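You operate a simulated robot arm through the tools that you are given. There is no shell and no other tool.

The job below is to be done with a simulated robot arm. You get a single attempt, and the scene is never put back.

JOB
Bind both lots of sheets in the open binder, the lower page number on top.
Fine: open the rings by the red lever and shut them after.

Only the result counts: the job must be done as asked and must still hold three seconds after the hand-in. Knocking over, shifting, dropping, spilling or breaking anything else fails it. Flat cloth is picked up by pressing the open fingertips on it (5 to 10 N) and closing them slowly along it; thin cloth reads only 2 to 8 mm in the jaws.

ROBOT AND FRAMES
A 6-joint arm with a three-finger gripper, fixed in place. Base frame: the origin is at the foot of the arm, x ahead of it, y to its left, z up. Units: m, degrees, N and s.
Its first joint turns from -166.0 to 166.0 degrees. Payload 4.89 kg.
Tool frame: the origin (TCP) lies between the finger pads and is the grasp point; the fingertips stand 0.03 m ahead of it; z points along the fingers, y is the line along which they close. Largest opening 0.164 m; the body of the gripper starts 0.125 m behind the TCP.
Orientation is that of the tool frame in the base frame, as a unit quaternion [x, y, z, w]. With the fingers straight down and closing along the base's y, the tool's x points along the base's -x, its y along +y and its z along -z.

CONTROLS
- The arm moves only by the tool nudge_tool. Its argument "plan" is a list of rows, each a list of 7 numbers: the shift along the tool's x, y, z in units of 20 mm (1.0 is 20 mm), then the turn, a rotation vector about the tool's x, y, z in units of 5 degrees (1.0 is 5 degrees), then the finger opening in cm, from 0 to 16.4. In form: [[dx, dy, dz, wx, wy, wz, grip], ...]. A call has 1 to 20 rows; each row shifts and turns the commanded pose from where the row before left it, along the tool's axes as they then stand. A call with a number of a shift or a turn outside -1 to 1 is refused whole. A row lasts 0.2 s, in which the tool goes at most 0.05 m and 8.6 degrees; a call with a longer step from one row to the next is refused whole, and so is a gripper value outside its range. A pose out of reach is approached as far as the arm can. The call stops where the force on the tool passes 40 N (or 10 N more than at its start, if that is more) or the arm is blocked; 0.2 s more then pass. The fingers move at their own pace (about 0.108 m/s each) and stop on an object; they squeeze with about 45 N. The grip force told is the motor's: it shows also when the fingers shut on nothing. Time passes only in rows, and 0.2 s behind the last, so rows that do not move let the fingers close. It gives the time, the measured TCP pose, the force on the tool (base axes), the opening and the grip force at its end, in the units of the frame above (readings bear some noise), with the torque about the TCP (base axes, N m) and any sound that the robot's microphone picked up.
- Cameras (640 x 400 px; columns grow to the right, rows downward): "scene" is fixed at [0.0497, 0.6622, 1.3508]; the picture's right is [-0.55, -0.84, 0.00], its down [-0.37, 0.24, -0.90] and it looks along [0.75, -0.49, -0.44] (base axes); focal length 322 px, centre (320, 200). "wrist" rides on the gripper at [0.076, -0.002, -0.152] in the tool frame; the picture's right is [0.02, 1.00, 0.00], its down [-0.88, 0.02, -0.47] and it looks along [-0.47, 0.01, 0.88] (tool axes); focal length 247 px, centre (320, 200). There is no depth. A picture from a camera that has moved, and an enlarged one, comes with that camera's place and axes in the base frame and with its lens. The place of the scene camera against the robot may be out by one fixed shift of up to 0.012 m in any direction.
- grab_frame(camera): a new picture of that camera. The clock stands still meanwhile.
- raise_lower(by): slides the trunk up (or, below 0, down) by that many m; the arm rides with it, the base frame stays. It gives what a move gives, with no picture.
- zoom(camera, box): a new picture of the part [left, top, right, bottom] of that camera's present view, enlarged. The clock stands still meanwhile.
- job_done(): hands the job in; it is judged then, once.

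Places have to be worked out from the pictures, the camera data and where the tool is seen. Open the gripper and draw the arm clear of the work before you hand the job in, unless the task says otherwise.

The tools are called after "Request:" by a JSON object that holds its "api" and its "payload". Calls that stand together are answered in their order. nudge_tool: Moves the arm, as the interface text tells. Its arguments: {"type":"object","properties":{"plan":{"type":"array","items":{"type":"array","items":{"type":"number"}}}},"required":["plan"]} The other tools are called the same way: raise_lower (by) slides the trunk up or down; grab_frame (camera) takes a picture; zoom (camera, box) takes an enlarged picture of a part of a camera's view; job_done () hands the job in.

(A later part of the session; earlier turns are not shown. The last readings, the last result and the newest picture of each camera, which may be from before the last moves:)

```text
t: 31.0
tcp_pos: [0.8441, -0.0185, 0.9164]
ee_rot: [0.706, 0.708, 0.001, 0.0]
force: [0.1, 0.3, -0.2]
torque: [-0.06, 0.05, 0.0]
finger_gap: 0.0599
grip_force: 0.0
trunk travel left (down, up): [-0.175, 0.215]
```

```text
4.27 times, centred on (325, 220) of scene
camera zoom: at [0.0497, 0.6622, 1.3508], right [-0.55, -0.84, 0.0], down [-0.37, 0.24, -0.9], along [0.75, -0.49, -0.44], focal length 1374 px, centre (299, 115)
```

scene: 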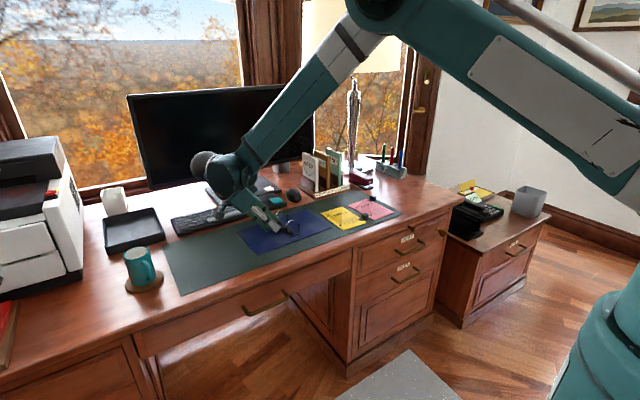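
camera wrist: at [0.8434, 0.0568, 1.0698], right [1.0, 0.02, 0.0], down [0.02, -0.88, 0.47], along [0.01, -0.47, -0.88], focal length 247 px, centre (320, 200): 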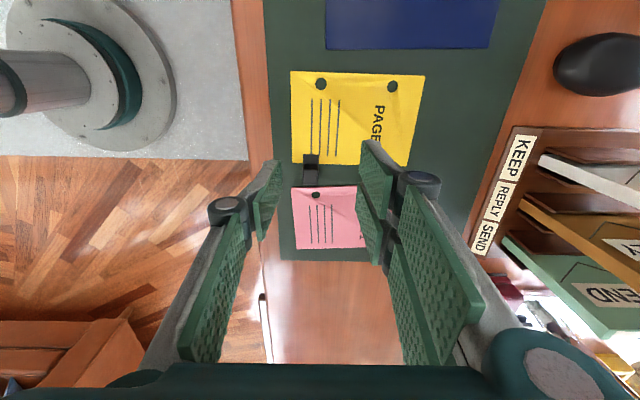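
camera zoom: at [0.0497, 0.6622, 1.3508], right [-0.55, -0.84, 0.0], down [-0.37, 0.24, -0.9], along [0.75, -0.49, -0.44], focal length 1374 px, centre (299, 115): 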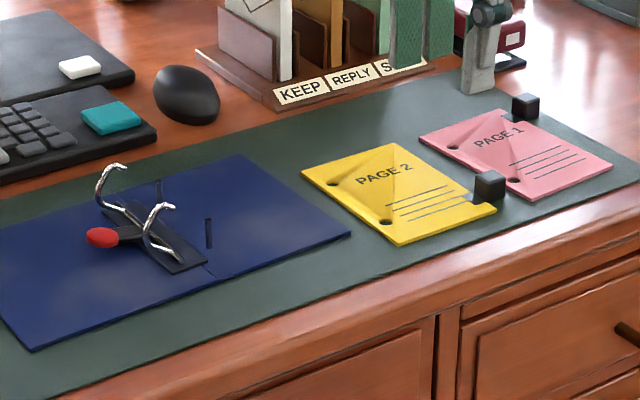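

The rings stay open. Zooming on the page 2 clip block.

Request:
{"api": "zoom", "payload": {"camera": "wrist", "box": [280, 130, 360, 200]}}

Request:
{"api": "zoom", "payload": {"camera": "wrist", "box": [270, 60, 440, 180]}}

Request:
{"api": "zoom", "payload": {"camera": "scene", "box": [340, 205, 380, 235]}}

```text
5.71 times, centred on (320, 165) of wrist
camera zoom: at [0.8434, 0.0568, 1.0698], right [1.0, 0.02, 0.0], down [0.02, -0.88, 0.47], along [0.01, -0.47, -0.88], focal length 1411 px, centre (320, 400)
```

zoom: 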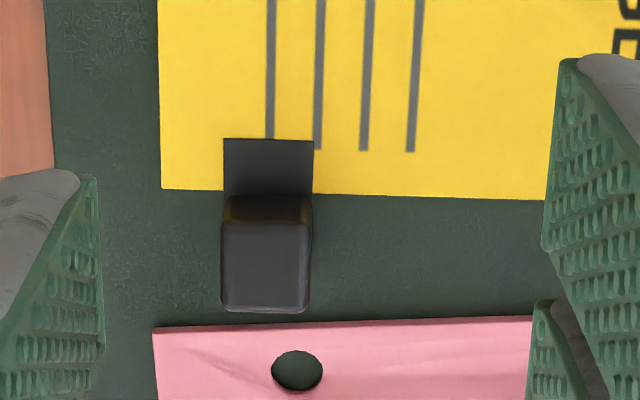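

```text
3.33 times, centred on (355, 120) of wrist
camera zoom: at [0.8434, 0.0568, 1.0698], right [1.0, 0.02, 0.0], down [0.02, -0.88, 0.47], along [0.01, -0.47, -0.88], focal length 823 px, centre (203, 467)
```

zoom: 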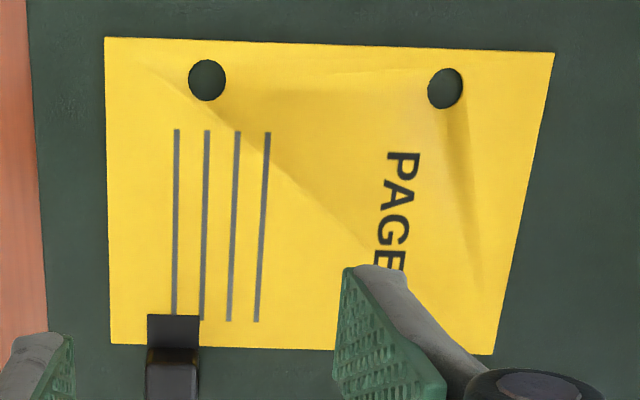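

```text
13.33 times, centred on (360, 220) of scene
camera zoom: at [0.0497, 0.6622, 1.3508], right [-0.55, -0.84, 0.0], down [-0.37, 0.24, -0.9], along [0.75, -0.49, -0.44], focal length 4293 px, centre (-213, -67)
```

zoom: 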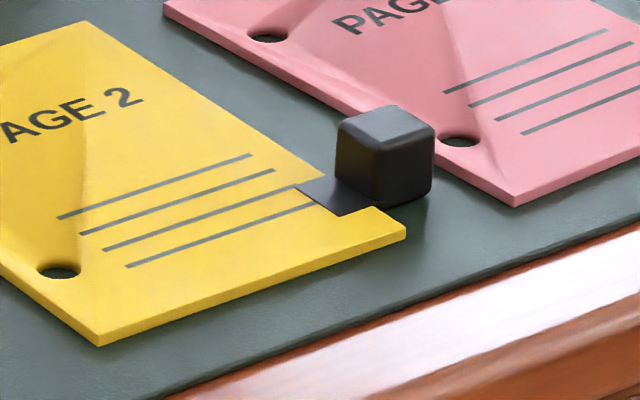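

The block spans about x 0.8245–0.844, y −0.074…−0.052, top z≈0.784, just outside the sheet's edge. I move above it and descend so the fingertips stay just above the neighbouring sheets.

Request:
{"api": "nudge_tool", "payload": {"plan": [[-0.75, -0.17, 0.5, 0, 0, 0, 5], [-0.75, -0.17, 0.5, 0, 0, 0, 5], [-0.73, -0.16, 0.5, 0, 0, 0, 5], [0, 0, 0.8, 0, 0, 0, 5], [0, 0, 0.8, 0, 0, 0, 5], [0, 0, 0.8, 0, 0, 0, 5], [0, 0, 0.8, 0, 0, 0, 5]]}}

Request:
{"api": "grab_frame", "payload": {"camera": "wrist"}}

Request:
{"api": "zoom", "payload": {"camera": "wrist", "box": [250, 150, 390, 260]}}

Request:
{"api": "zoom", "payload": {"camera": "scene", "box": [330, 180, 410, 240]}}

```text
t: 32.6
tcp_pos: [0.8355, -0.0618, 0.821]
ee_rot: [0.707, 0.707, 0.0, 0.0]
force: [-0.4, 0.2, 0.6]
torque: [0.01, -0.09, 0.01]
finger_gap: 0.0502
grip_force: 0.1
trunk travel left (down, up): [-0.175, 0.215]
```

```text
taken
camera wrist: at [0.8345, 0.0126, 0.9753], right [1.0, 0.02, 0.0], down [0.02, -0.88, 0.47], along [0.01, -0.47, -0.88], focal length 247 px, centre (320, 200)
```

wrist: 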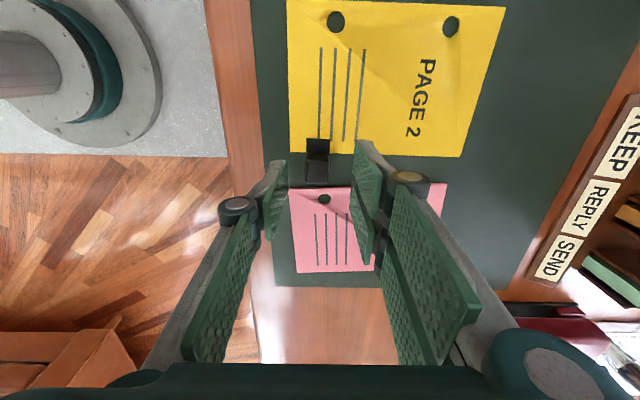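

```text
3.64 times, centred on (320, 205) of wrist
camera zoom: at [0.8345, 0.0126, 0.9753], right [1.0, 0.02, 0.0], down [0.02, -0.88, 0.47], along [0.01, -0.47, -0.88], focal length 898 px, centre (320, 182)
```

zoom: 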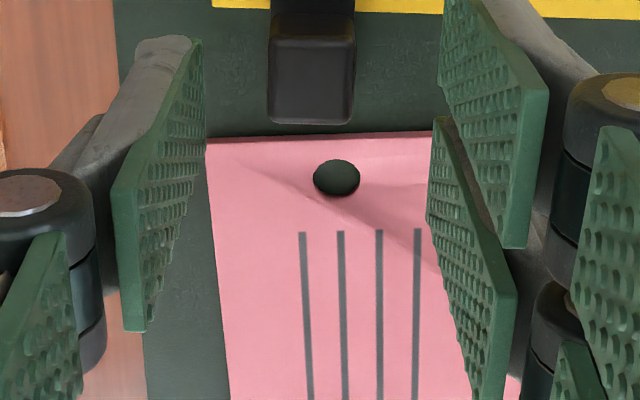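

```text
6.67 times, centred on (370, 210) of scene
camera zoom: at [0.0497, 0.6622, 1.3508], right [-0.55, -0.84, 0.0], down [-0.37, 0.24, -0.9], along [0.75, -0.49, -0.44], focal length 2146 px, centre (-13, 133)
```

zoom: 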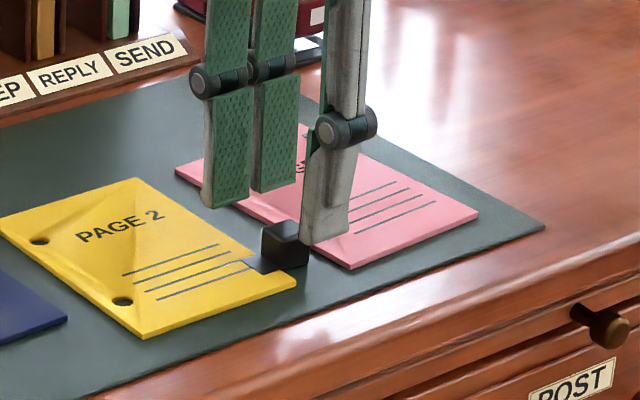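

Block is centred within 2 mm. I shift 1.5 mm in −x, descend the last 21 mm and check the force.

Request:
{"api": "nudge_tool", "payload": {"plan": [[0, -0.075, 0.5, 0, 0, 0, 5], [0, 0, 0.35, 0, 0, 0, 5], [0, 0, 0.2, 0, 0, 0, 5]]}}

Request:
{"api": "zoom", "payload": {"camera": "scene", "box": [340, 195, 390, 235]}}

```text
t: 33.4
tcp_pos: [0.833, -0.0644, 0.8015]
ee_rot: [0.706, 0.708, 0.0, 0.0]
force: [-1.0, 0.3, -0.3]
torque: [0.0, -0.05, -0.01]
finger_gap: 0.0499
grip_force: 0.1
trunk travel left (down, up): [-0.175, 0.215]
```

```text
10.00 times, centred on (365, 215) of scene
camera zoom: at [0.0497, 0.6622, 1.3508], right [-0.55, -0.84, 0.0], down [-0.37, 0.24, -0.9], along [0.75, -0.49, -0.44], focal length 3220 px, centre (-130, 50)
```

zoom: 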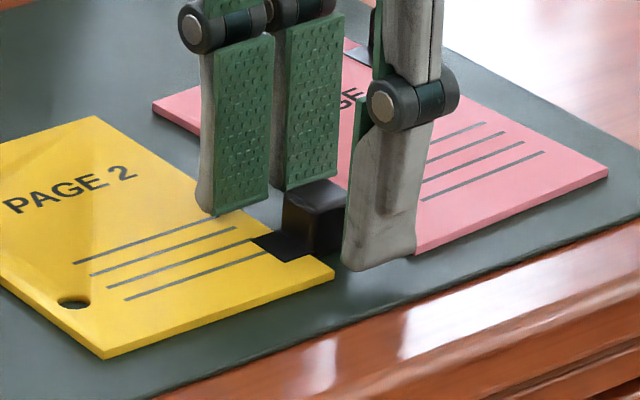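

No contact with the sheets. I close on the block.

Request:
{"api": "nudge_tool", "payload": {"plan": [[0, 0, 0, 0, 0, 0, 3.5], [0, 0, 0, 0, 0, 0, 2.4], [0, 0, 0, 0, 0, 0, 1.0], [0, 0, 0, 0, 0, 0, 1.0]]}}

Request:
{"api": "zoom", "payload": {"camera": "scene", "box": [340, 195, 390, 235]}}

```text
t: 34.4
tcp_pos: [0.833, -0.0662, 0.7997]
ee_rot: [0.706, 0.708, 0.0, 0.0]
force: [0.2, -0.8, -1.4]
torque: [-0.03, 0.0, -0.03]
finger_gap: 0.0189
grip_force: 44.7
trunk travel left (down, up): [-0.175, 0.215]
```

```text
10.00 times, centred on (365, 215) of scene
camera zoom: at [0.0497, 0.6622, 1.3508], right [-0.55, -0.84, 0.0], down [-0.37, 0.24, -0.9], along [0.75, -0.49, -0.44], focal length 3220 px, centre (-130, 50)
```

zoom: 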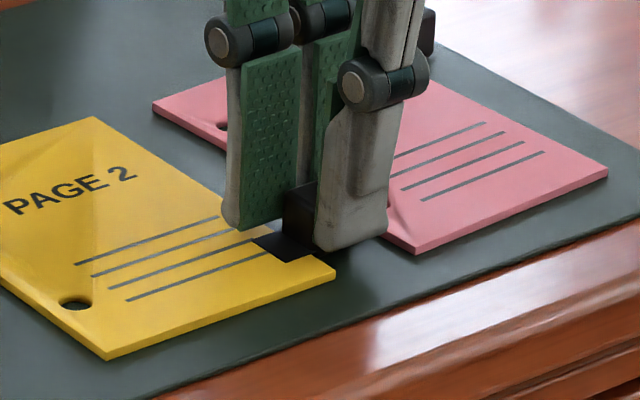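

Gripped (18.9 mm). Lifting straight up about 70 mm.

Request:
{"api": "nudge_tool", "payload": {"plan": [[0, 0, -0.3, 0, 0, 0, 1], [0, 0, -0.6, 0, 0, 0, 1], [0, 0, -0.7, 0, 0, 0, 1], [0, 0, -0.7, 0, 0, 0, 1], [0, 0, -0.7, 0, 0, 0, 1], [0, 0, -0.5, 0, 0, 0, 1]]}}

Request:
{"api": "grab_frame", "payload": {"camera": "wrist"}}

Request:
{"api": "zoom", "payload": {"camera": "scene", "box": [280, 160, 440, 260]}}

```text
t: 35.8
tcp_pos: [0.8346, -0.0636, 0.87]
ee_rot: [0.707, 0.708, 0.0, 0.0]
force: [0.4, 0.7, -0.4]
torque: [-0.05, 0.07, -0.01]
finger_gap: 0.0186
grip_force: 45.4
trunk travel left (down, up): [-0.175, 0.215]
```

```text
taken
camera wrist: at [0.8335, 0.0121, 1.0239], right [1.0, 0.02, 0.0], down [0.02, -0.88, 0.47], along [0.01, -0.47, -0.88], focal length 247 px, centre (320, 200)
```

wrist: 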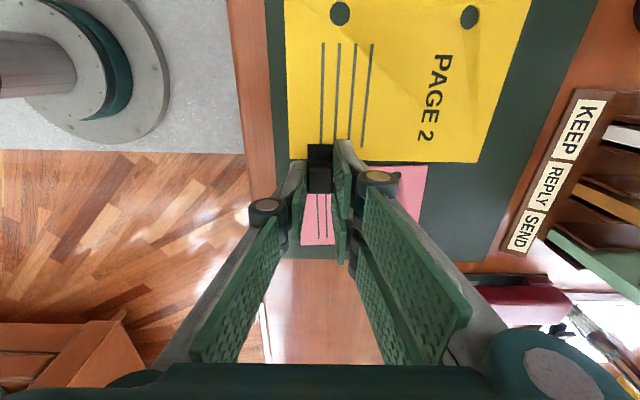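

```text
4.00 times, centred on (360, 210) of scene
camera zoom: at [0.0497, 0.6622, 1.3508], right [-0.55, -0.84, 0.0], down [-0.37, 0.24, -0.9], along [0.75, -0.49, -0.44], focal length 1288 px, centre (160, 160)
```

zoom: 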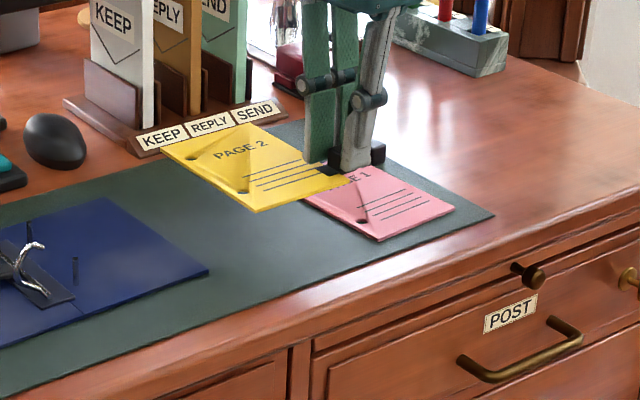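

The lot lifts rigidly and level. I zoom on the holes to get their position relative to the camera/tool.

Request:
{"api": "zoom", "payload": {"camera": "wrist", "box": [310, 0, 500, 60]}}

Request:
{"api": "zoom", "payload": {"camera": "wrist", "box": [280, 0, 380, 60]}}

Request:
{"api": "zoom", "payload": {"camera": "wrist", "box": [420, 0, 520, 60]}}

```text
3.37 times, centred on (405, 30) of wrist
camera zoom: at [0.8335, 0.0121, 1.0239], right [1.0, 0.02, 0.0], down [0.02, -0.88, 0.47], along [0.01, -0.47, -0.88], focal length 832 px, centre (34, 773)
```

zoom: 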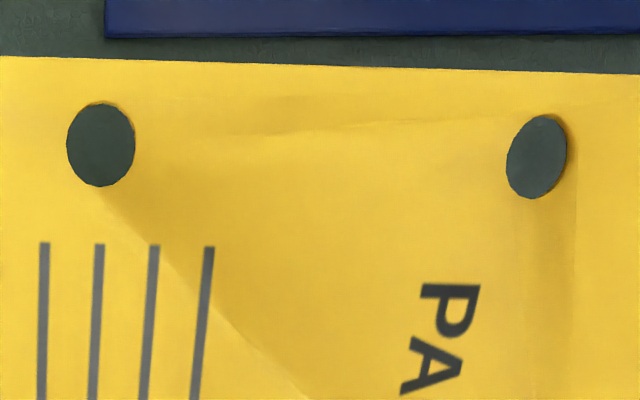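

```text
6.40 times, centred on (330, 30) of wrist
camera zoom: at [0.8335, 0.0121, 1.0239], right [1.0, 0.02, 0.0], down [0.02, -0.88, 0.47], along [0.01, -0.47, -0.88], focal length 1581 px, centre (256, 1288)
```

zoom: 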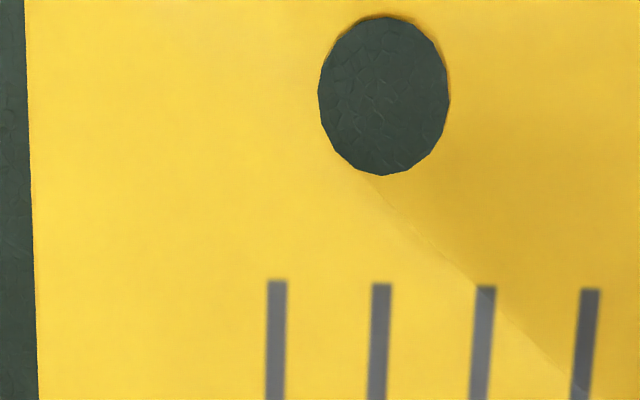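

```text
6.40 times, centred on (470, 30) of wrist
camera zoom: at [0.8335, 0.0121, 1.0239], right [1.0, 0.02, 0.0], down [0.02, -0.88, 0.47], along [0.01, -0.47, -0.88], focal length 1581 px, centre (-640, 1288)
```

zoom: 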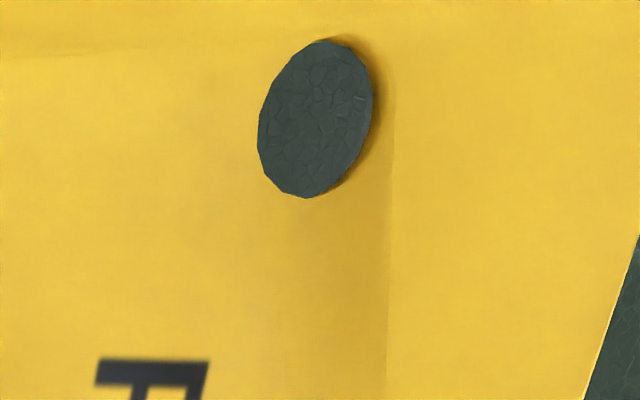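

Holes sit at (+0.051, +0.1056) from the TCP. I carry the lot over the posts (still well above them) and turn it about 1.6° to match the post line.

Request:
{"api": "nudge_tool", "payload": {"plan": [[0.5, 0.2, 0, 0, 0, 0, 1], [0.9, 0.3, 0, 0, 0, 0, 1], [0.96, 0.31, 0, 0, 0, 0, 1], [0.96, 0.31, 0, 0, 0, 0, 1], [0.96, 0.31, 0, 0, 0, 0, 1], [0.96, 0.31, 0, 0, 0, 0, 1], [0.96, 0.31, 0, 0, 0, 0, 1], [0.6, 0.2, 0, 0, 0, 0, 1], [0.37, 0.14, 0, 0, 0, -0.32, 1], [0, 0, 0, 0, 0, 0, 1]]}}

Request:
{"api": "grab_frame", "payload": {"camera": "wrist"}}

Request:
{"api": "zoom", "payload": {"camera": "scene", "box": [250, 170, 390, 260]}}

Request:
{"api": "zoom", "payload": {"camera": "wrist", "box": [310, 0, 500, 60]}}

```text
t: 38.0
tcp_pos: [0.8817, 0.0787, 0.8709]
ee_rot: [0.697, 0.717, -0.001, 0.0]
force: [0.0, -0.3, -0.5]
torque: [0.0, 0.04, -0.02]
finger_gap: 0.019
grip_force: 45.4
trunk travel left (down, up): [-0.175, 0.215]
```

```text
taken
camera wrist: at [0.8775, 0.1552, 1.0239], right [1.0, 0.05, 0.0], down [0.04, -0.88, 0.47], along [0.02, -0.47, -0.88], focal length 247 px, centre (320, 200)
```

wrist: 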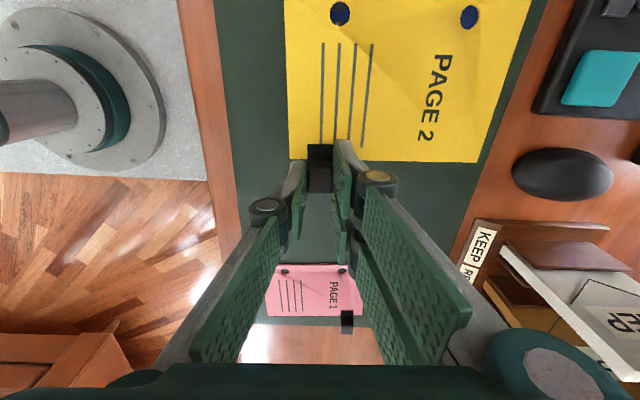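

```text
4.44 times, centred on (320, 215) of scene
camera zoom: at [0.0497, 0.6622, 1.3508], right [-0.55, -0.84, 0.0], down [-0.37, 0.24, -0.9], along [0.75, -0.49, -0.44], focal length 1431 px, centre (320, 133)
```

zoom: 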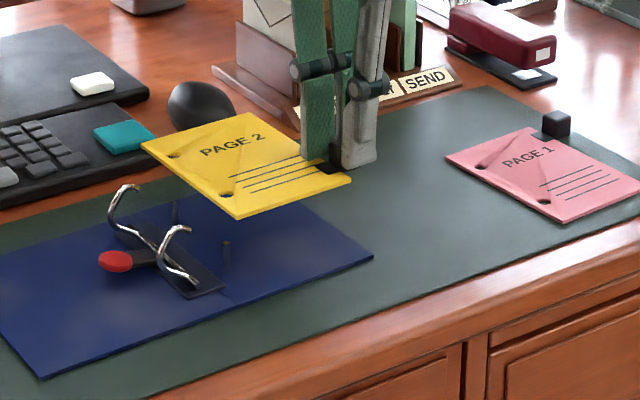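

```text
3.37 times, centred on (405, 30) of wrist
camera zoom: at [0.8775, 0.1552, 1.0239], right [1.0, 0.05, 0.0], down [0.04, -0.88, 0.47], along [0.02, -0.47, -0.88], focal length 832 px, centre (34, 773)
```

zoom: 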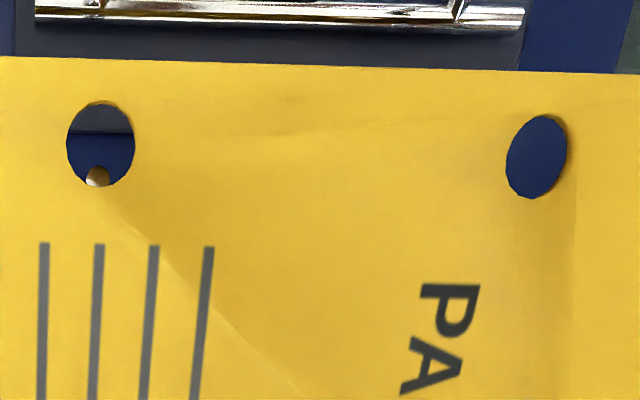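

Through the near hole I can see the near post's top, roughly where it should be. Zooming in the scene view to check both posts against both holes.

Request:
{"api": "zoom", "payload": {"camera": "scene", "box": [276, 194, 316, 234]}}

Request:
{"api": "zoom", "payload": {"camera": "wrist", "box": [310, 0, 380, 44]}}

```text
10.00 times, centred on (296, 214) of scene
camera zoom: at [0.0497, 0.6622, 1.3508], right [-0.55, -0.84, 0.0], down [-0.37, 0.24, -0.9], along [0.75, -0.49, -0.44], focal length 3220 px, centre (560, 60)
```

zoom: 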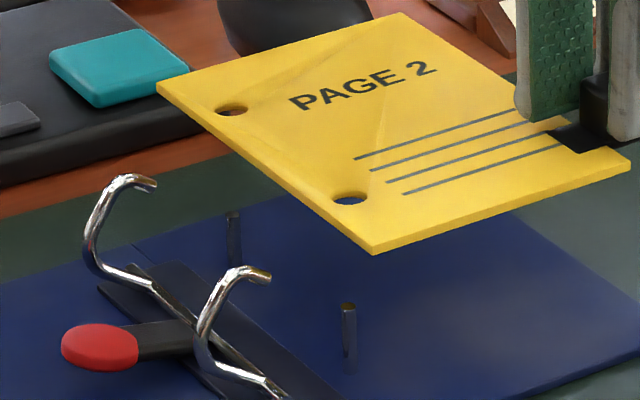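

```text
9.09 times, centred on (345, 22) of wrist
camera zoom: at [0.8775, 0.1552, 1.0239], right [1.0, 0.05, 0.0], down [0.04, -0.88, 0.47], along [0.02, -0.47, -0.88], focal length 2245 px, centre (93, 1818)
```

zoom: 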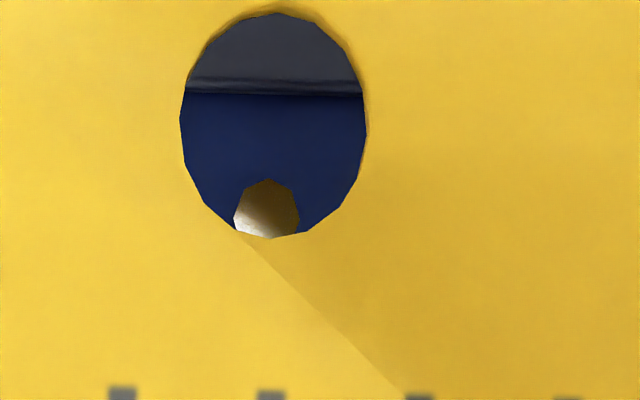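

Residual offset is about (+1.5, +1.2) mm, well inside the hole clearance; I correct it and lower to just above the post tops.

Request:
{"api": "nudge_tool", "payload": {"plan": [[0.06, 0.075, 0, 0, 0, 0, 1], [0, 0, 0.5, 0, 0, 0, 1], [0, 0, 0.6, 0, 0, 0, 1], [0, 0, 0.5, 0, 0, 0, 1], [0, 0, 0.15, 0, 0, 0, 1]]}}

Request:
{"api": "zoom", "payload": {"camera": "scene", "box": [276, 194, 316, 234]}}

Request:
{"api": "zoom", "payload": {"camera": "wrist", "box": [310, 0, 500, 60]}}

```text
t: 39.2
tcp_pos: [0.883, 0.0812, 0.8345]
ee_rot: [0.697, 0.717, 0.0, 0.0]
force: [0.3, -0.8, -0.3]
torque: [-0.01, 0.05, -0.02]
finger_gap: 0.019
grip_force: 45.3
trunk travel left (down, up): [-0.175, 0.215]
```

```text
10.00 times, centred on (296, 214) of scene
camera zoom: at [0.0497, 0.6622, 1.3508], right [-0.55, -0.84, 0.0], down [-0.37, 0.24, -0.9], along [0.75, -0.49, -0.44], focal length 3220 px, centre (560, 60)
```

zoom: 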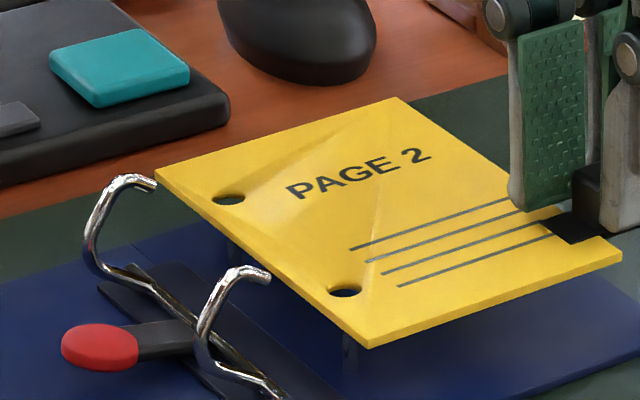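

```text
3.37 times, centred on (405, 30) of wrist
camera zoom: at [0.8791, 0.1572, 0.9879], right [1.0, 0.05, 0.0], down [0.04, -0.88, 0.47], along [0.02, -0.47, -0.88], focal length 832 px, centre (34, 773)
```

zoom: 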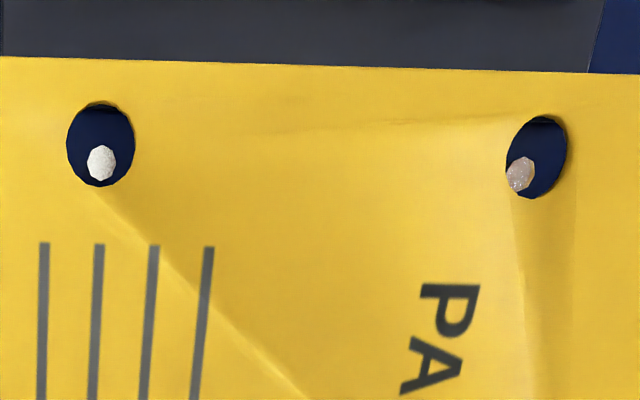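

Both post tops are visible inside both holes. Small correction (−1 mm y, +0.7 mm x) and then lowering in steps while watching the force.

Request:
{"api": "nudge_tool", "payload": {"plan": [[-0.05, 0.035, 0.1, 0, 0, 0, 1], [0, 0, 0.2, 0, 0, 0, 1], [0, 0, 0.2, 0, 0, 0, 1], [0, 0, 0.2, 0, 0, 0, 1], [0, 0, 0.2, 0, 0, 0, 1]]}}

Request:
{"api": "zoom", "payload": {"camera": "scene", "box": [276, 199, 316, 239]}}

Request:
{"api": "zoom", "payload": {"camera": "wrist", "box": [310, 0, 500, 60]}}

```text
t: 40.4
tcp_pos: [0.884, 0.0789, 0.8169]
ee_rot: [0.697, 0.717, 0.001, 0.0]
force: [-0.3, -0.3, 0.2]
torque: [-0.03, 0.01, -0.01]
finger_gap: 0.019
grip_force: 44.5
trunk travel left (down, up): [-0.175, 0.215]
```

```text
10.00 times, centred on (296, 219) of scene
camera zoom: at [0.0497, 0.6622, 1.3508], right [-0.55, -0.84, 0.0], down [-0.37, 0.24, -0.9], along [0.75, -0.49, -0.44], focal length 3220 px, centre (560, 10)
```

zoom: 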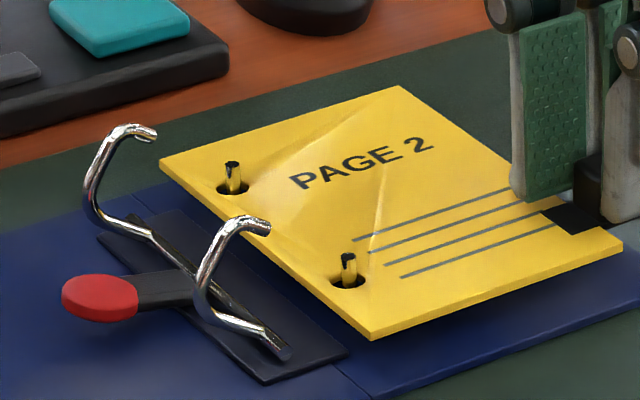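

```text
3.37 times, centred on (405, 30) of wrist
camera zoom: at [0.8807, 0.1555, 0.9702], right [1.0, 0.05, 0.0], down [0.04, -0.88, 0.47], along [0.02, -0.47, -0.88], focal length 832 px, centre (34, 773)
```

zoom: 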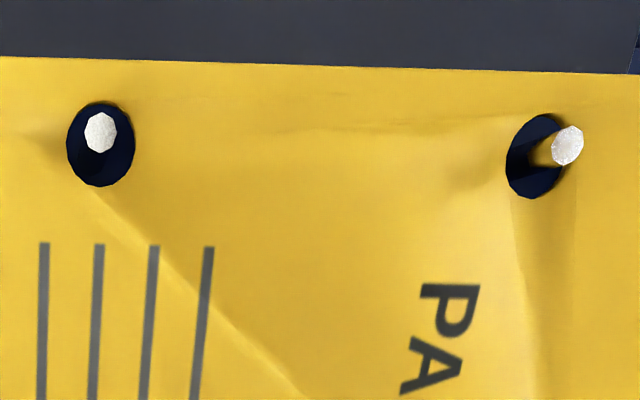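

Both posts have passed through the holes with no force. Lowering the rest until the lot lies on the binder.

Request:
{"api": "nudge_tool", "payload": {"plan": [[0, 0, 0.2, 0, 0, 0, 1], [0, 0, 0.2, 0, 0, 0, 1], [0, 0, 0.1, 0, 0, 0, 1], [0, 0, 0.05, 0, 0, 0, 1]]}}

Request:
{"api": "zoom", "payload": {"camera": "scene", "box": [276, 199, 316, 239]}}

```text
t: 41.4
tcp_pos: [0.8831, 0.0782, 0.807]
ee_rot: [0.696, 0.718, 0.001, 0.0]
force: [0.2, 0.8, -0.2]
torque: [0.0, 0.02, -0.03]
finger_gap: 0.0192
grip_force: 44.9
trunk travel left (down, up): [-0.175, 0.215]
```

```text
10.00 times, centred on (296, 219) of scene
camera zoom: at [0.0497, 0.6622, 1.3508], right [-0.55, -0.84, 0.0], down [-0.37, 0.24, -0.9], along [0.75, -0.49, -0.44], focal length 3220 px, centre (560, 10)
```

zoom: 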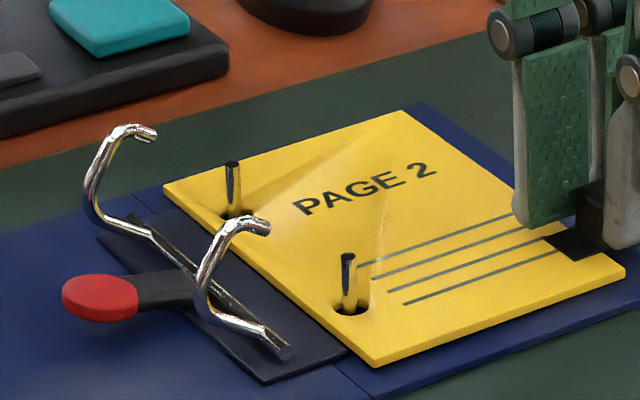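

A few millimetres remain; lowering 1 mm at a time.

Request:
{"api": "nudge_tool", "payload": {"plan": [[0, 0, 0.05, 0, 0, 0, 1], [0, 0, 0.05, 0, 0, 0, 1], [0, 0, 0.05, 0, 0, 0, 1]]}}

Request:
{"api": "zoom", "payload": {"camera": "scene", "box": [290, 199, 340, 239]}}

```text
t: 42.2
tcp_pos: [0.8829, 0.0791, 0.8039]
ee_rot: [0.696, 0.718, 0.0, 0.001]
force: [-0.7, -1.3, 14.5]
torque: [0.71, 0.1, 0.03]
finger_gap: 0.0189
grip_force: 44.8
trunk travel left (down, up): [-0.175, 0.215]
```

```text
10.00 times, centred on (315, 219) of scene
camera zoom: at [0.0497, 0.6622, 1.3508], right [-0.55, -0.84, 0.0], down [-0.37, 0.24, -0.9], along [0.75, -0.49, -0.44], focal length 3220 px, centre (370, 10)
```

zoom: 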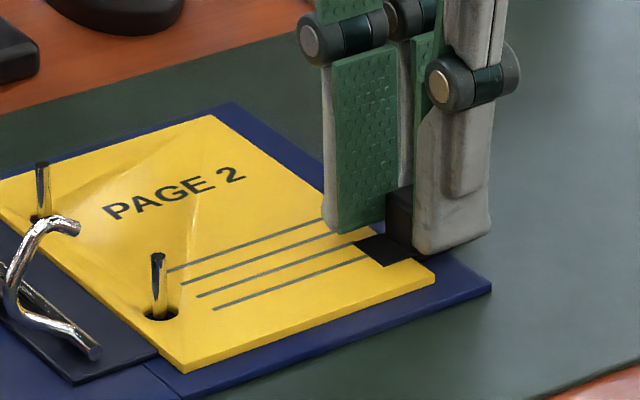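

The lot rests on the binder (14.5 N contact). I ease off slightly, release the block and lift away.

Request:
{"api": "nudge_tool", "payload": {"plan": [[0, 0, -0.04, 0, 0, 0, 1], [0, 0, 0, 0, 0, 0, 2.4], [0, 0, 0, 0, 0, 0, 3.5], [0, 0, 0, 0, 0, 0, 4.5], [0, 0, 0, 0, 0, 0, 4.5]]}}

Request:
{"api": "nudge_tool", "payload": {"plan": [[0, 0, -0.3, 0, 0, 0, 4.5], [0, 0, -0.7, 0, 0, 0, 4.5], [0, 0, -1, 0, 0, 0, 4.5], [0, 0, -1, 0, 0, 0, 4.5], [0, 0, -1, 0, 0, 0, 4.5], [0, 0, -1, 0, 0, 0, 4.5]]}}

Request:
{"api": "zoom", "payload": {"camera": "scene", "box": [250, 180, 400, 260]}}

Request:
{"api": "grab_frame", "payload": {"camera": "wrist"}}

```text
t: 43.4
tcp_pos: [0.884, 0.0801, 0.8042]
ee_rot: [0.696, 0.718, 0.0, 0.0]
force: [0.0, 0.5, -0.3]
torque: [0.01, 0.02, -0.01]
finger_gap: 0.0446
grip_force: 0.1
trunk travel left (down, up): [-0.175, 0.215]
```

```text
t: 44.8
tcp_pos: [0.8852, 0.079, 0.9046]
ee_rot: [0.696, 0.718, 0.0, 0.0]
force: [0.2, 0.1, -0.3]
torque: [0.04, 0.01, 0.03]
finger_gap: 0.0449
grip_force: 0.0
trunk travel left (down, up): [-0.175, 0.215]
```

```text
4.27 times, centred on (325, 220) of scene
camera zoom: at [0.0497, 0.6622, 1.3508], right [-0.55, -0.84, 0.0], down [-0.37, 0.24, -0.9], along [0.75, -0.49, -0.44], focal length 1374 px, centre (299, 115)
```

zoom: 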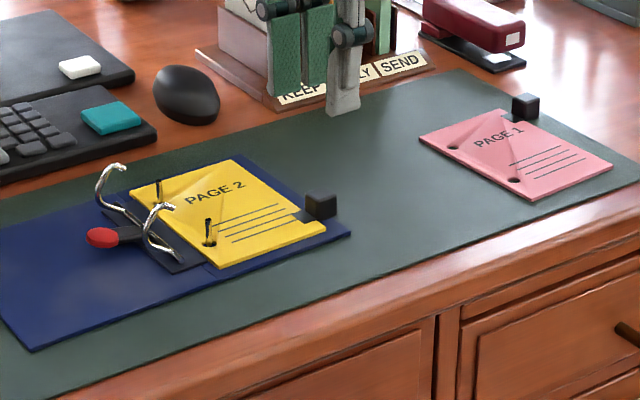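

```text
taken
camera wrist: at [0.8816, 0.1556, 1.0579], right [1.0, 0.05, 0.0], down [0.04, -0.88, 0.47], along [0.02, -0.47, -0.88], focal length 247 px, centre (320, 200)
```

wrist: 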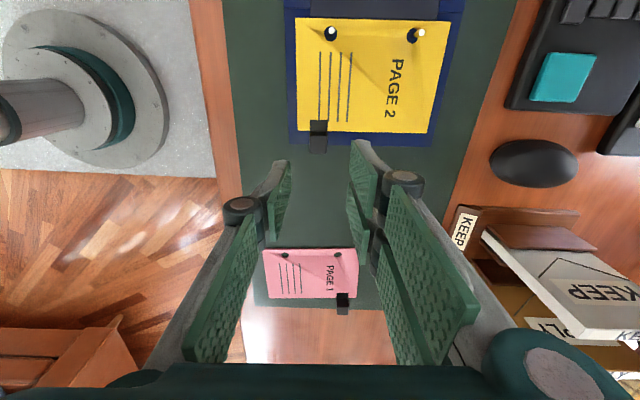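

Page 2 lies over both posts. Now I move towards page 1's block (around (0.936, −0.197)) at safe height to look at it.

Request:
{"api": "nudge_tool", "payload": {"plan": [[-0.98, 0.16, 0, 0, 0, 0, 5], [-0.98, 0.16, 0, 0, 0, 0, 5], [-0.98, 0.16, 0, 0, 0, 0, 5], [-0.98, 0.16, 0, 0, 0, 0, 5], [-0.98, 0.16, 0, 0, 0, 0, 5], [-0.98, 0.16, 0, 0, 0, 0, 5], [-0.98, 0.16, 0, 0, 0, 0, 5], [-0.98, 0.16, 0, 0, 0, 0, 5], [-0.98, 0.16, 0, 0, 0, 0, 5], [-0.98, 0.16, 0, 0, 0, 0, 5], [-0.98, 0.16, 0, 0, 0, 0, 5], [-0.98, 0.16, 0, 0, 0, -0.42, 5]]}}

Request:
{"api": "grab_frame", "payload": {"camera": "wrist"}}

Request:
{"api": "grab_frame", "payload": {"camera": "scene"}}

```text
t: 47.4
tcp_pos: [0.929, -0.1541, 0.9052]
ee_rot: [0.684, 0.73, -0.001, 0.0]
force: [-0.6, 0.3, 0.9]
torque: [-0.1, 0.01, 0.01]
finger_gap: 0.05
grip_force: 0.1
trunk travel left (down, up): [-0.175, 0.215]
```

```text
taken
camera wrist: at [0.9228, -0.079, 1.0571], right [1.0, 0.09, 0.0], down [0.08, -0.88, 0.47], along [0.04, -0.47, -0.88], focal length 247 px, centre (320, 200)
```

wrist: 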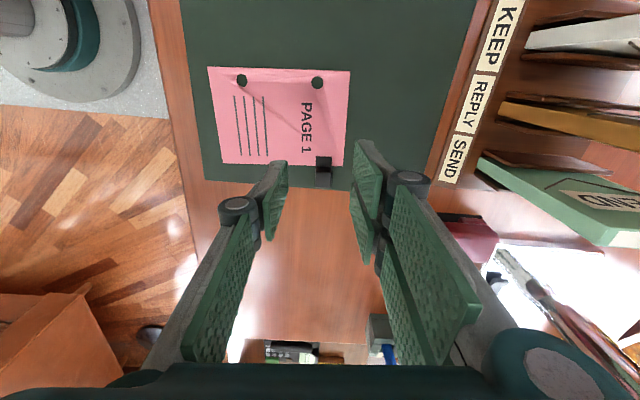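

```text
taken
```

scene: 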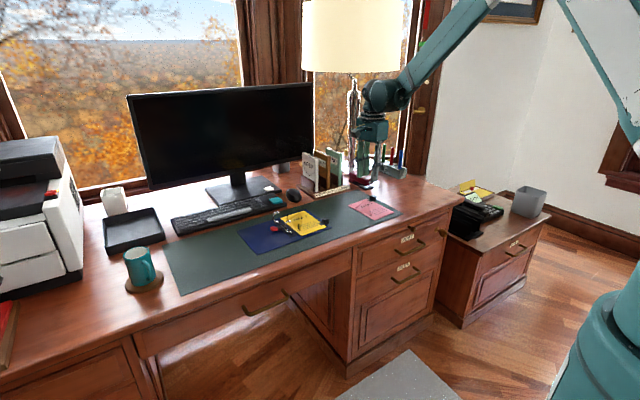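

Zooming on page 1's clip block and holes.

Request:
{"api": "zoom", "payload": {"camera": "wrist", "box": [280, 130, 370, 200]}}

Request:
{"api": "zoom", "payload": {"camera": "wrist", "box": [200, 55, 370, 175]}}

```text
5.71 times, centred on (325, 165) of wrist
camera zoom: at [0.9228, -0.079, 1.0571], right [1.0, 0.09, 0.0], down [0.08, -0.88, 0.47], along [0.04, -0.47, -0.88], focal length 1411 px, centre (291, 400)
```

zoom: 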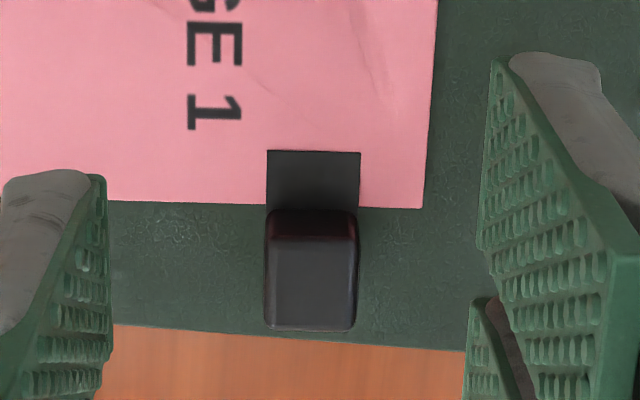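

```text
3.33 times, centred on (285, 115) of wrist
camera zoom: at [0.9228, -0.079, 1.0571], right [1.0, 0.09, 0.0], down [0.08, -0.88, 0.47], along [0.04, -0.47, -0.88], focal length 823 px, centre (437, 483)
```

zoom: 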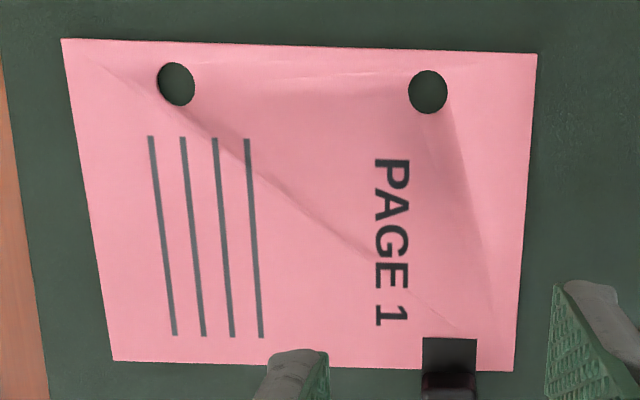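

Page 1's block is 42 mm in −y and 5 mm in +x (tool frame) from the TCP, already aligned in yaw. I move over it and descend partway.

Request:
{"api": "nudge_tool", "payload": {"plan": [[-0.7, 0.08, 0.5, 0, 0, 0, 5], [-0.7, 0.08, 0.5, 0, 0, 0, 5], [-0.69, 0.09, 0.5, 0, 0, 0, 5], [0, 0, 0.9, 0, 0, 0, 5], [0, 0, 0.9, 0, 0, 0, 5], [0, 0, 0.9, 0, 0, 0, 5]]}}

Request:
{"api": "zoom", "payload": {"camera": "wrist", "box": [250, 120, 390, 230]}}

Request:
{"api": "zoom", "payload": {"camera": "scene", "box": [340, 170, 410, 225]}}

```text
t: 48.8
tcp_pos: [0.9374, -0.1964, 0.8205]
ee_rot: [0.684, 0.73, 0.001, -0.001]
force: [-0.3, 0.0, 0.1]
torque: [-0.02, -0.1, -0.04]
finger_gap: 0.05
grip_force: 0.1
trunk travel left (down, up): [-0.175, 0.215]
```

```text
3.64 times, centred on (320, 175) of wrist
camera zoom: at [0.9316, -0.1204, 0.9741], right [1.0, 0.09, 0.0], down [0.08, -0.88, 0.47], along [0.04, -0.47, -0.88], focal length 898 px, centre (320, 291)
```

zoom: 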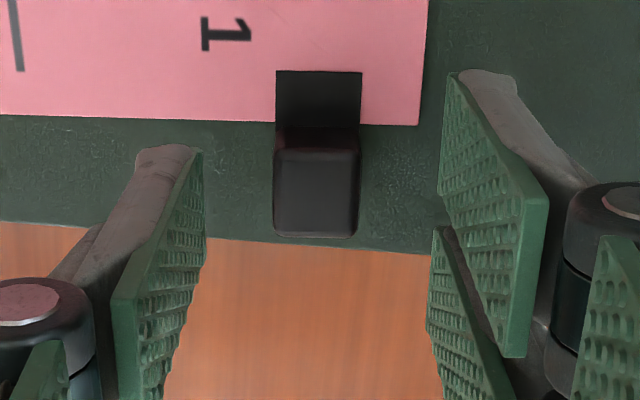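

```text
7.27 times, centred on (375, 198) of scene
camera zoom: at [0.0497, 0.6622, 1.3508], right [-0.55, -0.84, 0.0], down [-0.37, 0.24, -0.9], along [0.75, -0.49, -0.44], focal length 2342 px, centre (-80, 218)
```

zoom: 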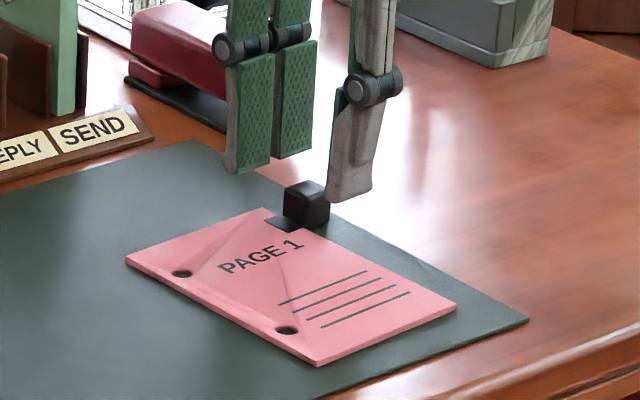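

Well centred. Descending the last 20 mm.

Request:
{"api": "nudge_tool", "payload": {"plan": [[0, -0.04, 0.5, 0, 0, 0, 5], [0, 0, 0.3, 0, 0, 0, 5], [0, 0, 0.2, 0, 0, 0, 5]]}}

Request:
{"api": "nudge_tool", "payload": {"plan": [[0, 0, 0, 0, 0, 0, 3.5], [0, 0, 0, 0, 0, 0, 2.4], [0, 0, 0, 0, 0, 0, 1.0], [0, 0, 0, 0, 0, 0, 1.0]]}}

Request:
{"api": "zoom", "payload": {"camera": "scene", "box": [340, 170, 410, 225]}}

```text
t: 49.6
tcp_pos: [0.9363, -0.1962, 0.7985]
ee_rot: [0.683, 0.73, 0.001, 0.0]
force: [0.1, -0.1, 0.0]
torque: [0.0, -0.01, -0.03]
finger_gap: 0.0499
grip_force: 0.2
trunk travel left (down, up): [-0.175, 0.215]
```

```text
t: 50.6
tcp_pos: [0.9359, -0.195, 0.7997]
ee_rot: [0.683, 0.73, 0.0, -0.001]
force: [-0.3, -0.4, 0.0]
torque: [-0.03, -0.04, -0.01]
finger_gap: 0.0191
grip_force: 44.4
trunk travel left (down, up): [-0.175, 0.215]
```

```text
7.27 times, centred on (375, 198) of scene
camera zoom: at [0.0497, 0.6622, 1.3508], right [-0.55, -0.84, 0.0], down [-0.37, 0.24, -0.9], along [0.75, -0.49, -0.44], focal length 2342 px, centre (-80, 218)
```

zoom: 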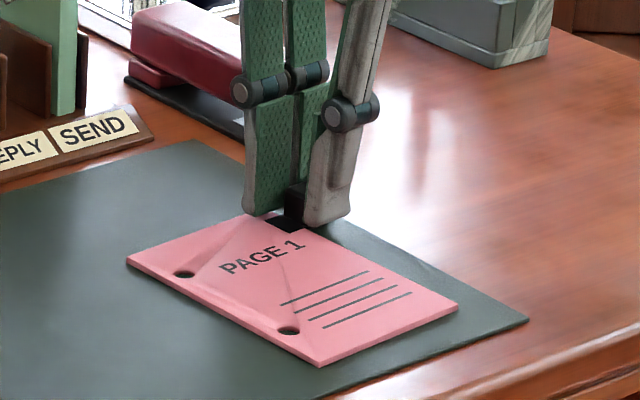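

Gripped (19.1 mm). Lifting 72 mm.

Request:
{"api": "nudge_tool", "payload": {"plan": [[0, 0, -0.3, 0, 0, 0, 1], [0, 0, -0.6, 0, 0, 0, 1], [0, 0, -0.7, 0, 0, 0, 1], [0, 0, -0.7, 0, 0, 0, 1], [0, 0, -0.7, 0, 0, 0, 1], [0, 0, -0.6, 0, 0, 0, 1]]}}

Request:
{"api": "grab_frame", "payload": {"camera": "wrist"}}

Request:
{"api": "zoom", "payload": {"camera": "wrist", "box": [130, 0, 360, 60]}}

Request:
{"api": "zoom", "payload": {"camera": "scene", "box": [250, 160, 410, 260]}}

```text
t: 52.0
tcp_pos: [0.9367, -0.1959, 0.8721]
ee_rot: [0.683, 0.73, 0.0, 0.0]
force: [0.0, 0.1, -1.1]
torque: [-0.01, 0.01, -0.02]
finger_gap: 0.019
grip_force: 44.7
trunk travel left (down, up): [-0.175, 0.215]
```

```text
taken
camera wrist: at [0.9301, -0.12, 1.025], right [1.0, 0.09, 0.0], down [0.08, -0.88, 0.47], along [0.04, -0.47, -0.88], focal length 247 px, centre (320, 200)
```

wrist: 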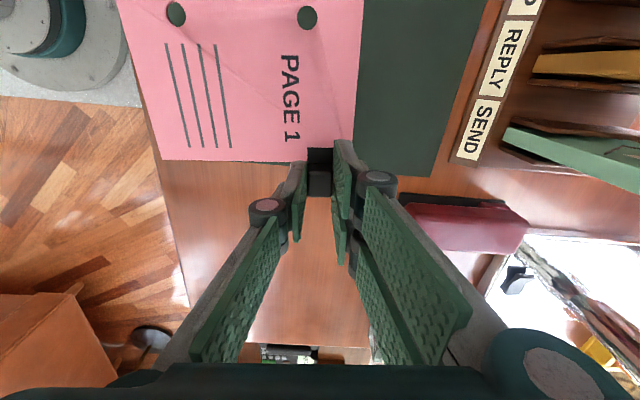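

```text
2.78 times, centred on (245, 30) of wrist
camera zoom: at [0.9301, -0.12, 1.025], right [1.0, 0.09, 0.0], down [0.08, -0.88, 0.47], along [0.04, -0.47, -0.88], focal length 687 px, centre (529, 673)
```

zoom: 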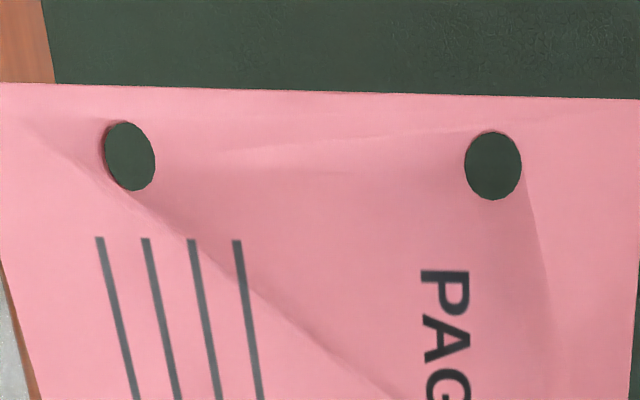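

```text
4.00 times, centred on (330, 210) of scene
camera zoom: at [0.0497, 0.6622, 1.3508], right [-0.55, -0.84, 0.0], down [-0.37, 0.24, -0.9], along [0.75, -0.49, -0.44], focal length 1288 px, centre (280, 160)
```

zoom: 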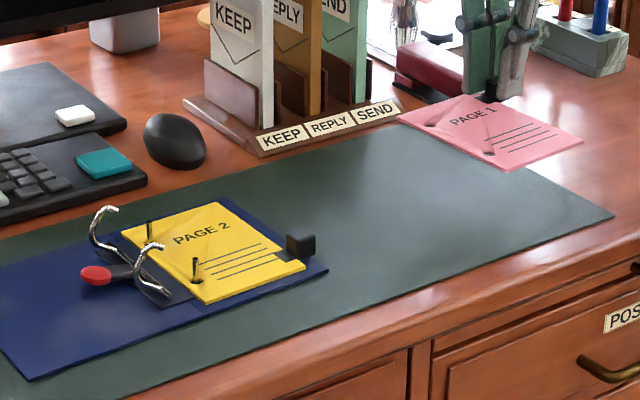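

Page 1 is lifted level; its holes are at tool offset (0.1034, −0.0511), so the TCP target over the posts is about (0.984, 0.084) with yaw 1.65°. I carry it there at height and check that the arm reaches.

Request:
{"api": "nudge_tool", "payload": {"plan": [[0.5, 0.12, 0, 0, 0, 0, 1], [0.95, 0.226, 0, 0, 0, 0, 1], [0.95, 0.226, 0, 0, 0, 0, 1], [0.95, 0.226, 0, 0, 0, 0, 1], [0.95, 0.226, 0, 0, 0, 0, 1], [0.95, 0.226, 0, 0, 0, 0, 1], [0.95, 0.226, 0, 0, 0, 0, 1], [0.95, 0.226, 0, 0, 0, 0, 1], [0.95, 0.226, 0, 0, 0, 0, 1], [0.95, 0.226, 0, 0, 0, 0, 1], [0.95, 0.226, 0, 0, 0, 0, 1], [0.95, 0.226, 0, 0, 0, 0, 1], [0.95, 0.226, 0, 0, 0, 0, 1], [0.95, 0.226, 0, 0, 0, 0, 1], [0.95, 0.226, 0, 0, 0, 0, 1], [0.02, 0.0, 0, 0, 0, 0.41, 1], [0, 0, 0, 0, 0, 0, 1]]}}

Request:
{"api": "grab_frame", "payload": {"camera": "wrist"}}

Request:
{"api": "zoom", "payload": {"camera": "wrist", "box": [130, 0, 360, 60]}}

Request:
{"api": "zoom", "payload": {"camera": "scene", "box": [250, 150, 390, 240]}}

```text
t: 55.6
tcp_pos: [0.9825, 0.0829, 0.8716]
ee_rot: [0.697, 0.717, 0.0, 0.0]
force: [0.9, 0.3, -0.4]
torque: [-0.04, -0.01, -0.03]
finger_gap: 0.0186
grip_force: 44.7
trunk travel left (down, up): [-0.175, 0.215]
```

```text
taken
camera wrist: at [0.9786, 0.1597, 1.0254], right [1.0, 0.05, 0.0], down [0.04, -0.88, 0.47], along [0.03, -0.47, -0.88], focal length 247 px, centre (320, 200)
```

wrist: 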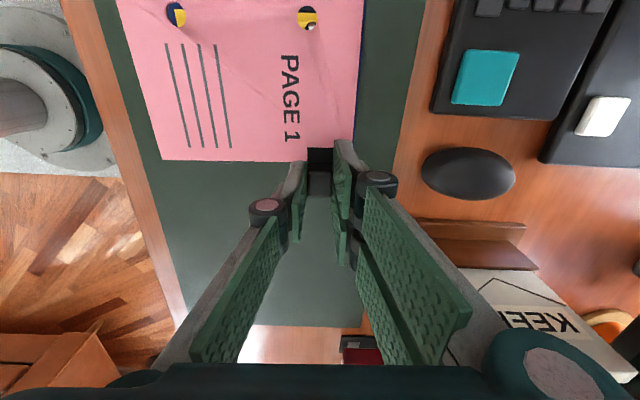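

```text
2.78 times, centred on (245, 30) of wrist
camera zoom: at [0.9786, 0.1597, 1.0254], right [1.0, 0.05, 0.0], down [0.04, -0.88, 0.47], along [0.03, -0.47, -0.88], focal length 687 px, centre (529, 673)
```

zoom: 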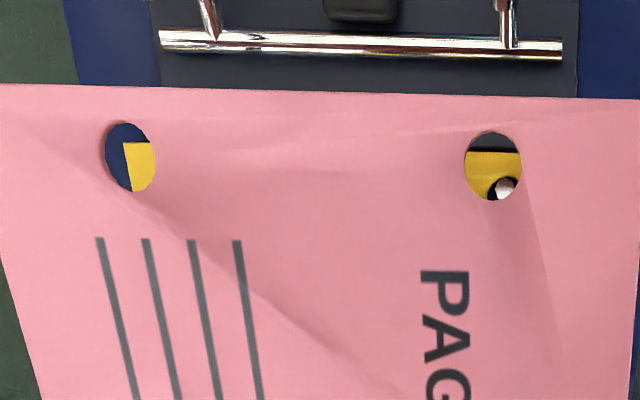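

```text
4.44 times, centred on (320, 195) of scene
camera zoom: at [0.0497, 0.6622, 1.3508], right [-0.55, -0.84, 0.0], down [-0.37, 0.24, -0.9], along [0.75, -0.49, -0.44], focal length 1431 px, centre (320, 222)
```

zoom: 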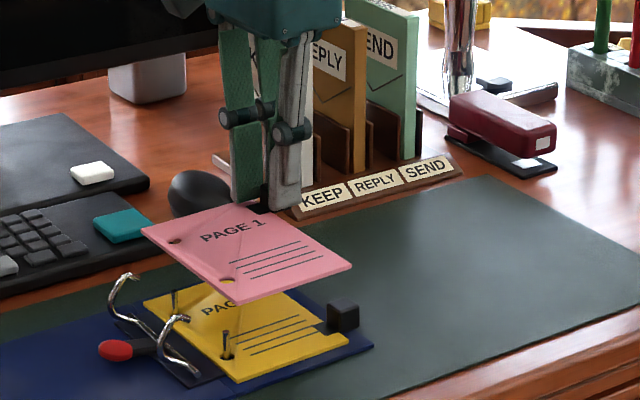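

The arm reaches. The far post top appears in the hole with a residual of about (+1.0, +1.5) mm, matching the plan. I correct it and lower to just above the post tops.

Request:
{"api": "nudge_tool", "payload": {"plan": [[0.075, 0.055, 0, 0, 0, 0, 1], [0, 0, 0.5, 0, 0, 0, 1], [0, 0, 0.5, 0, 0, 0, 1], [0, 0, 0.5, 0, 0, 0, 1], [0, 0, 0.25, 0, 0, 0, 1]]}}

Request:
{"api": "zoom", "payload": {"camera": "wrist", "box": [130, 0, 360, 60]}}

Request:
{"api": "zoom", "payload": {"camera": "scene", "box": [276, 194, 316, 234]}}

```text
t: 56.8
tcp_pos: [0.9844, 0.0866, 0.8359]
ee_rot: [0.697, 0.717, 0.0, 0.0]
force: [-0.1, -0.1, -1.5]
torque: [-0.06, -0.06, 0.03]
finger_gap: 0.019
grip_force: 44.7
trunk travel left (down, up): [-0.175, 0.215]
```

```text
2.78 times, centred on (245, 30) of wrist
camera zoom: at [0.9804, 0.1617, 0.9901], right [1.0, 0.05, 0.0], down [0.04, -0.88, 0.47], along [0.03, -0.47, -0.88], focal length 687 px, centre (529, 673)
```

zoom: 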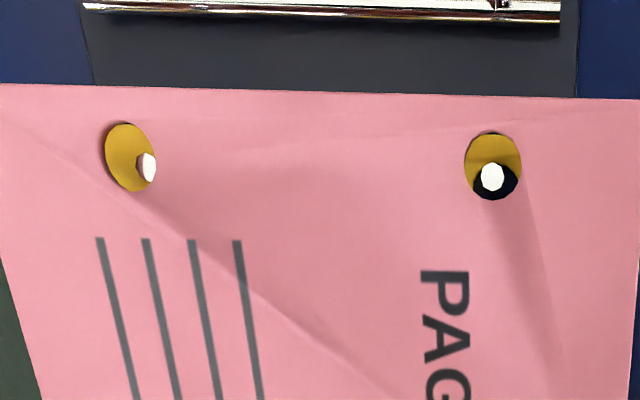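

```text
10.00 times, centred on (296, 214) of scene
camera zoom: at [0.0497, 0.6622, 1.3508], right [-0.55, -0.84, 0.0], down [-0.37, 0.24, -0.9], along [0.75, -0.49, -0.44], focal length 3220 px, centre (560, 60)
```

zoom: 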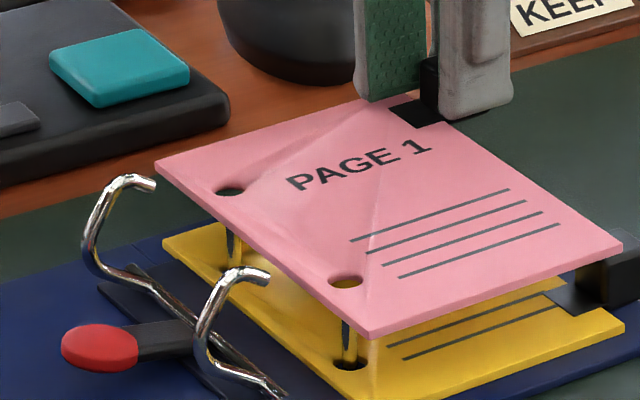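

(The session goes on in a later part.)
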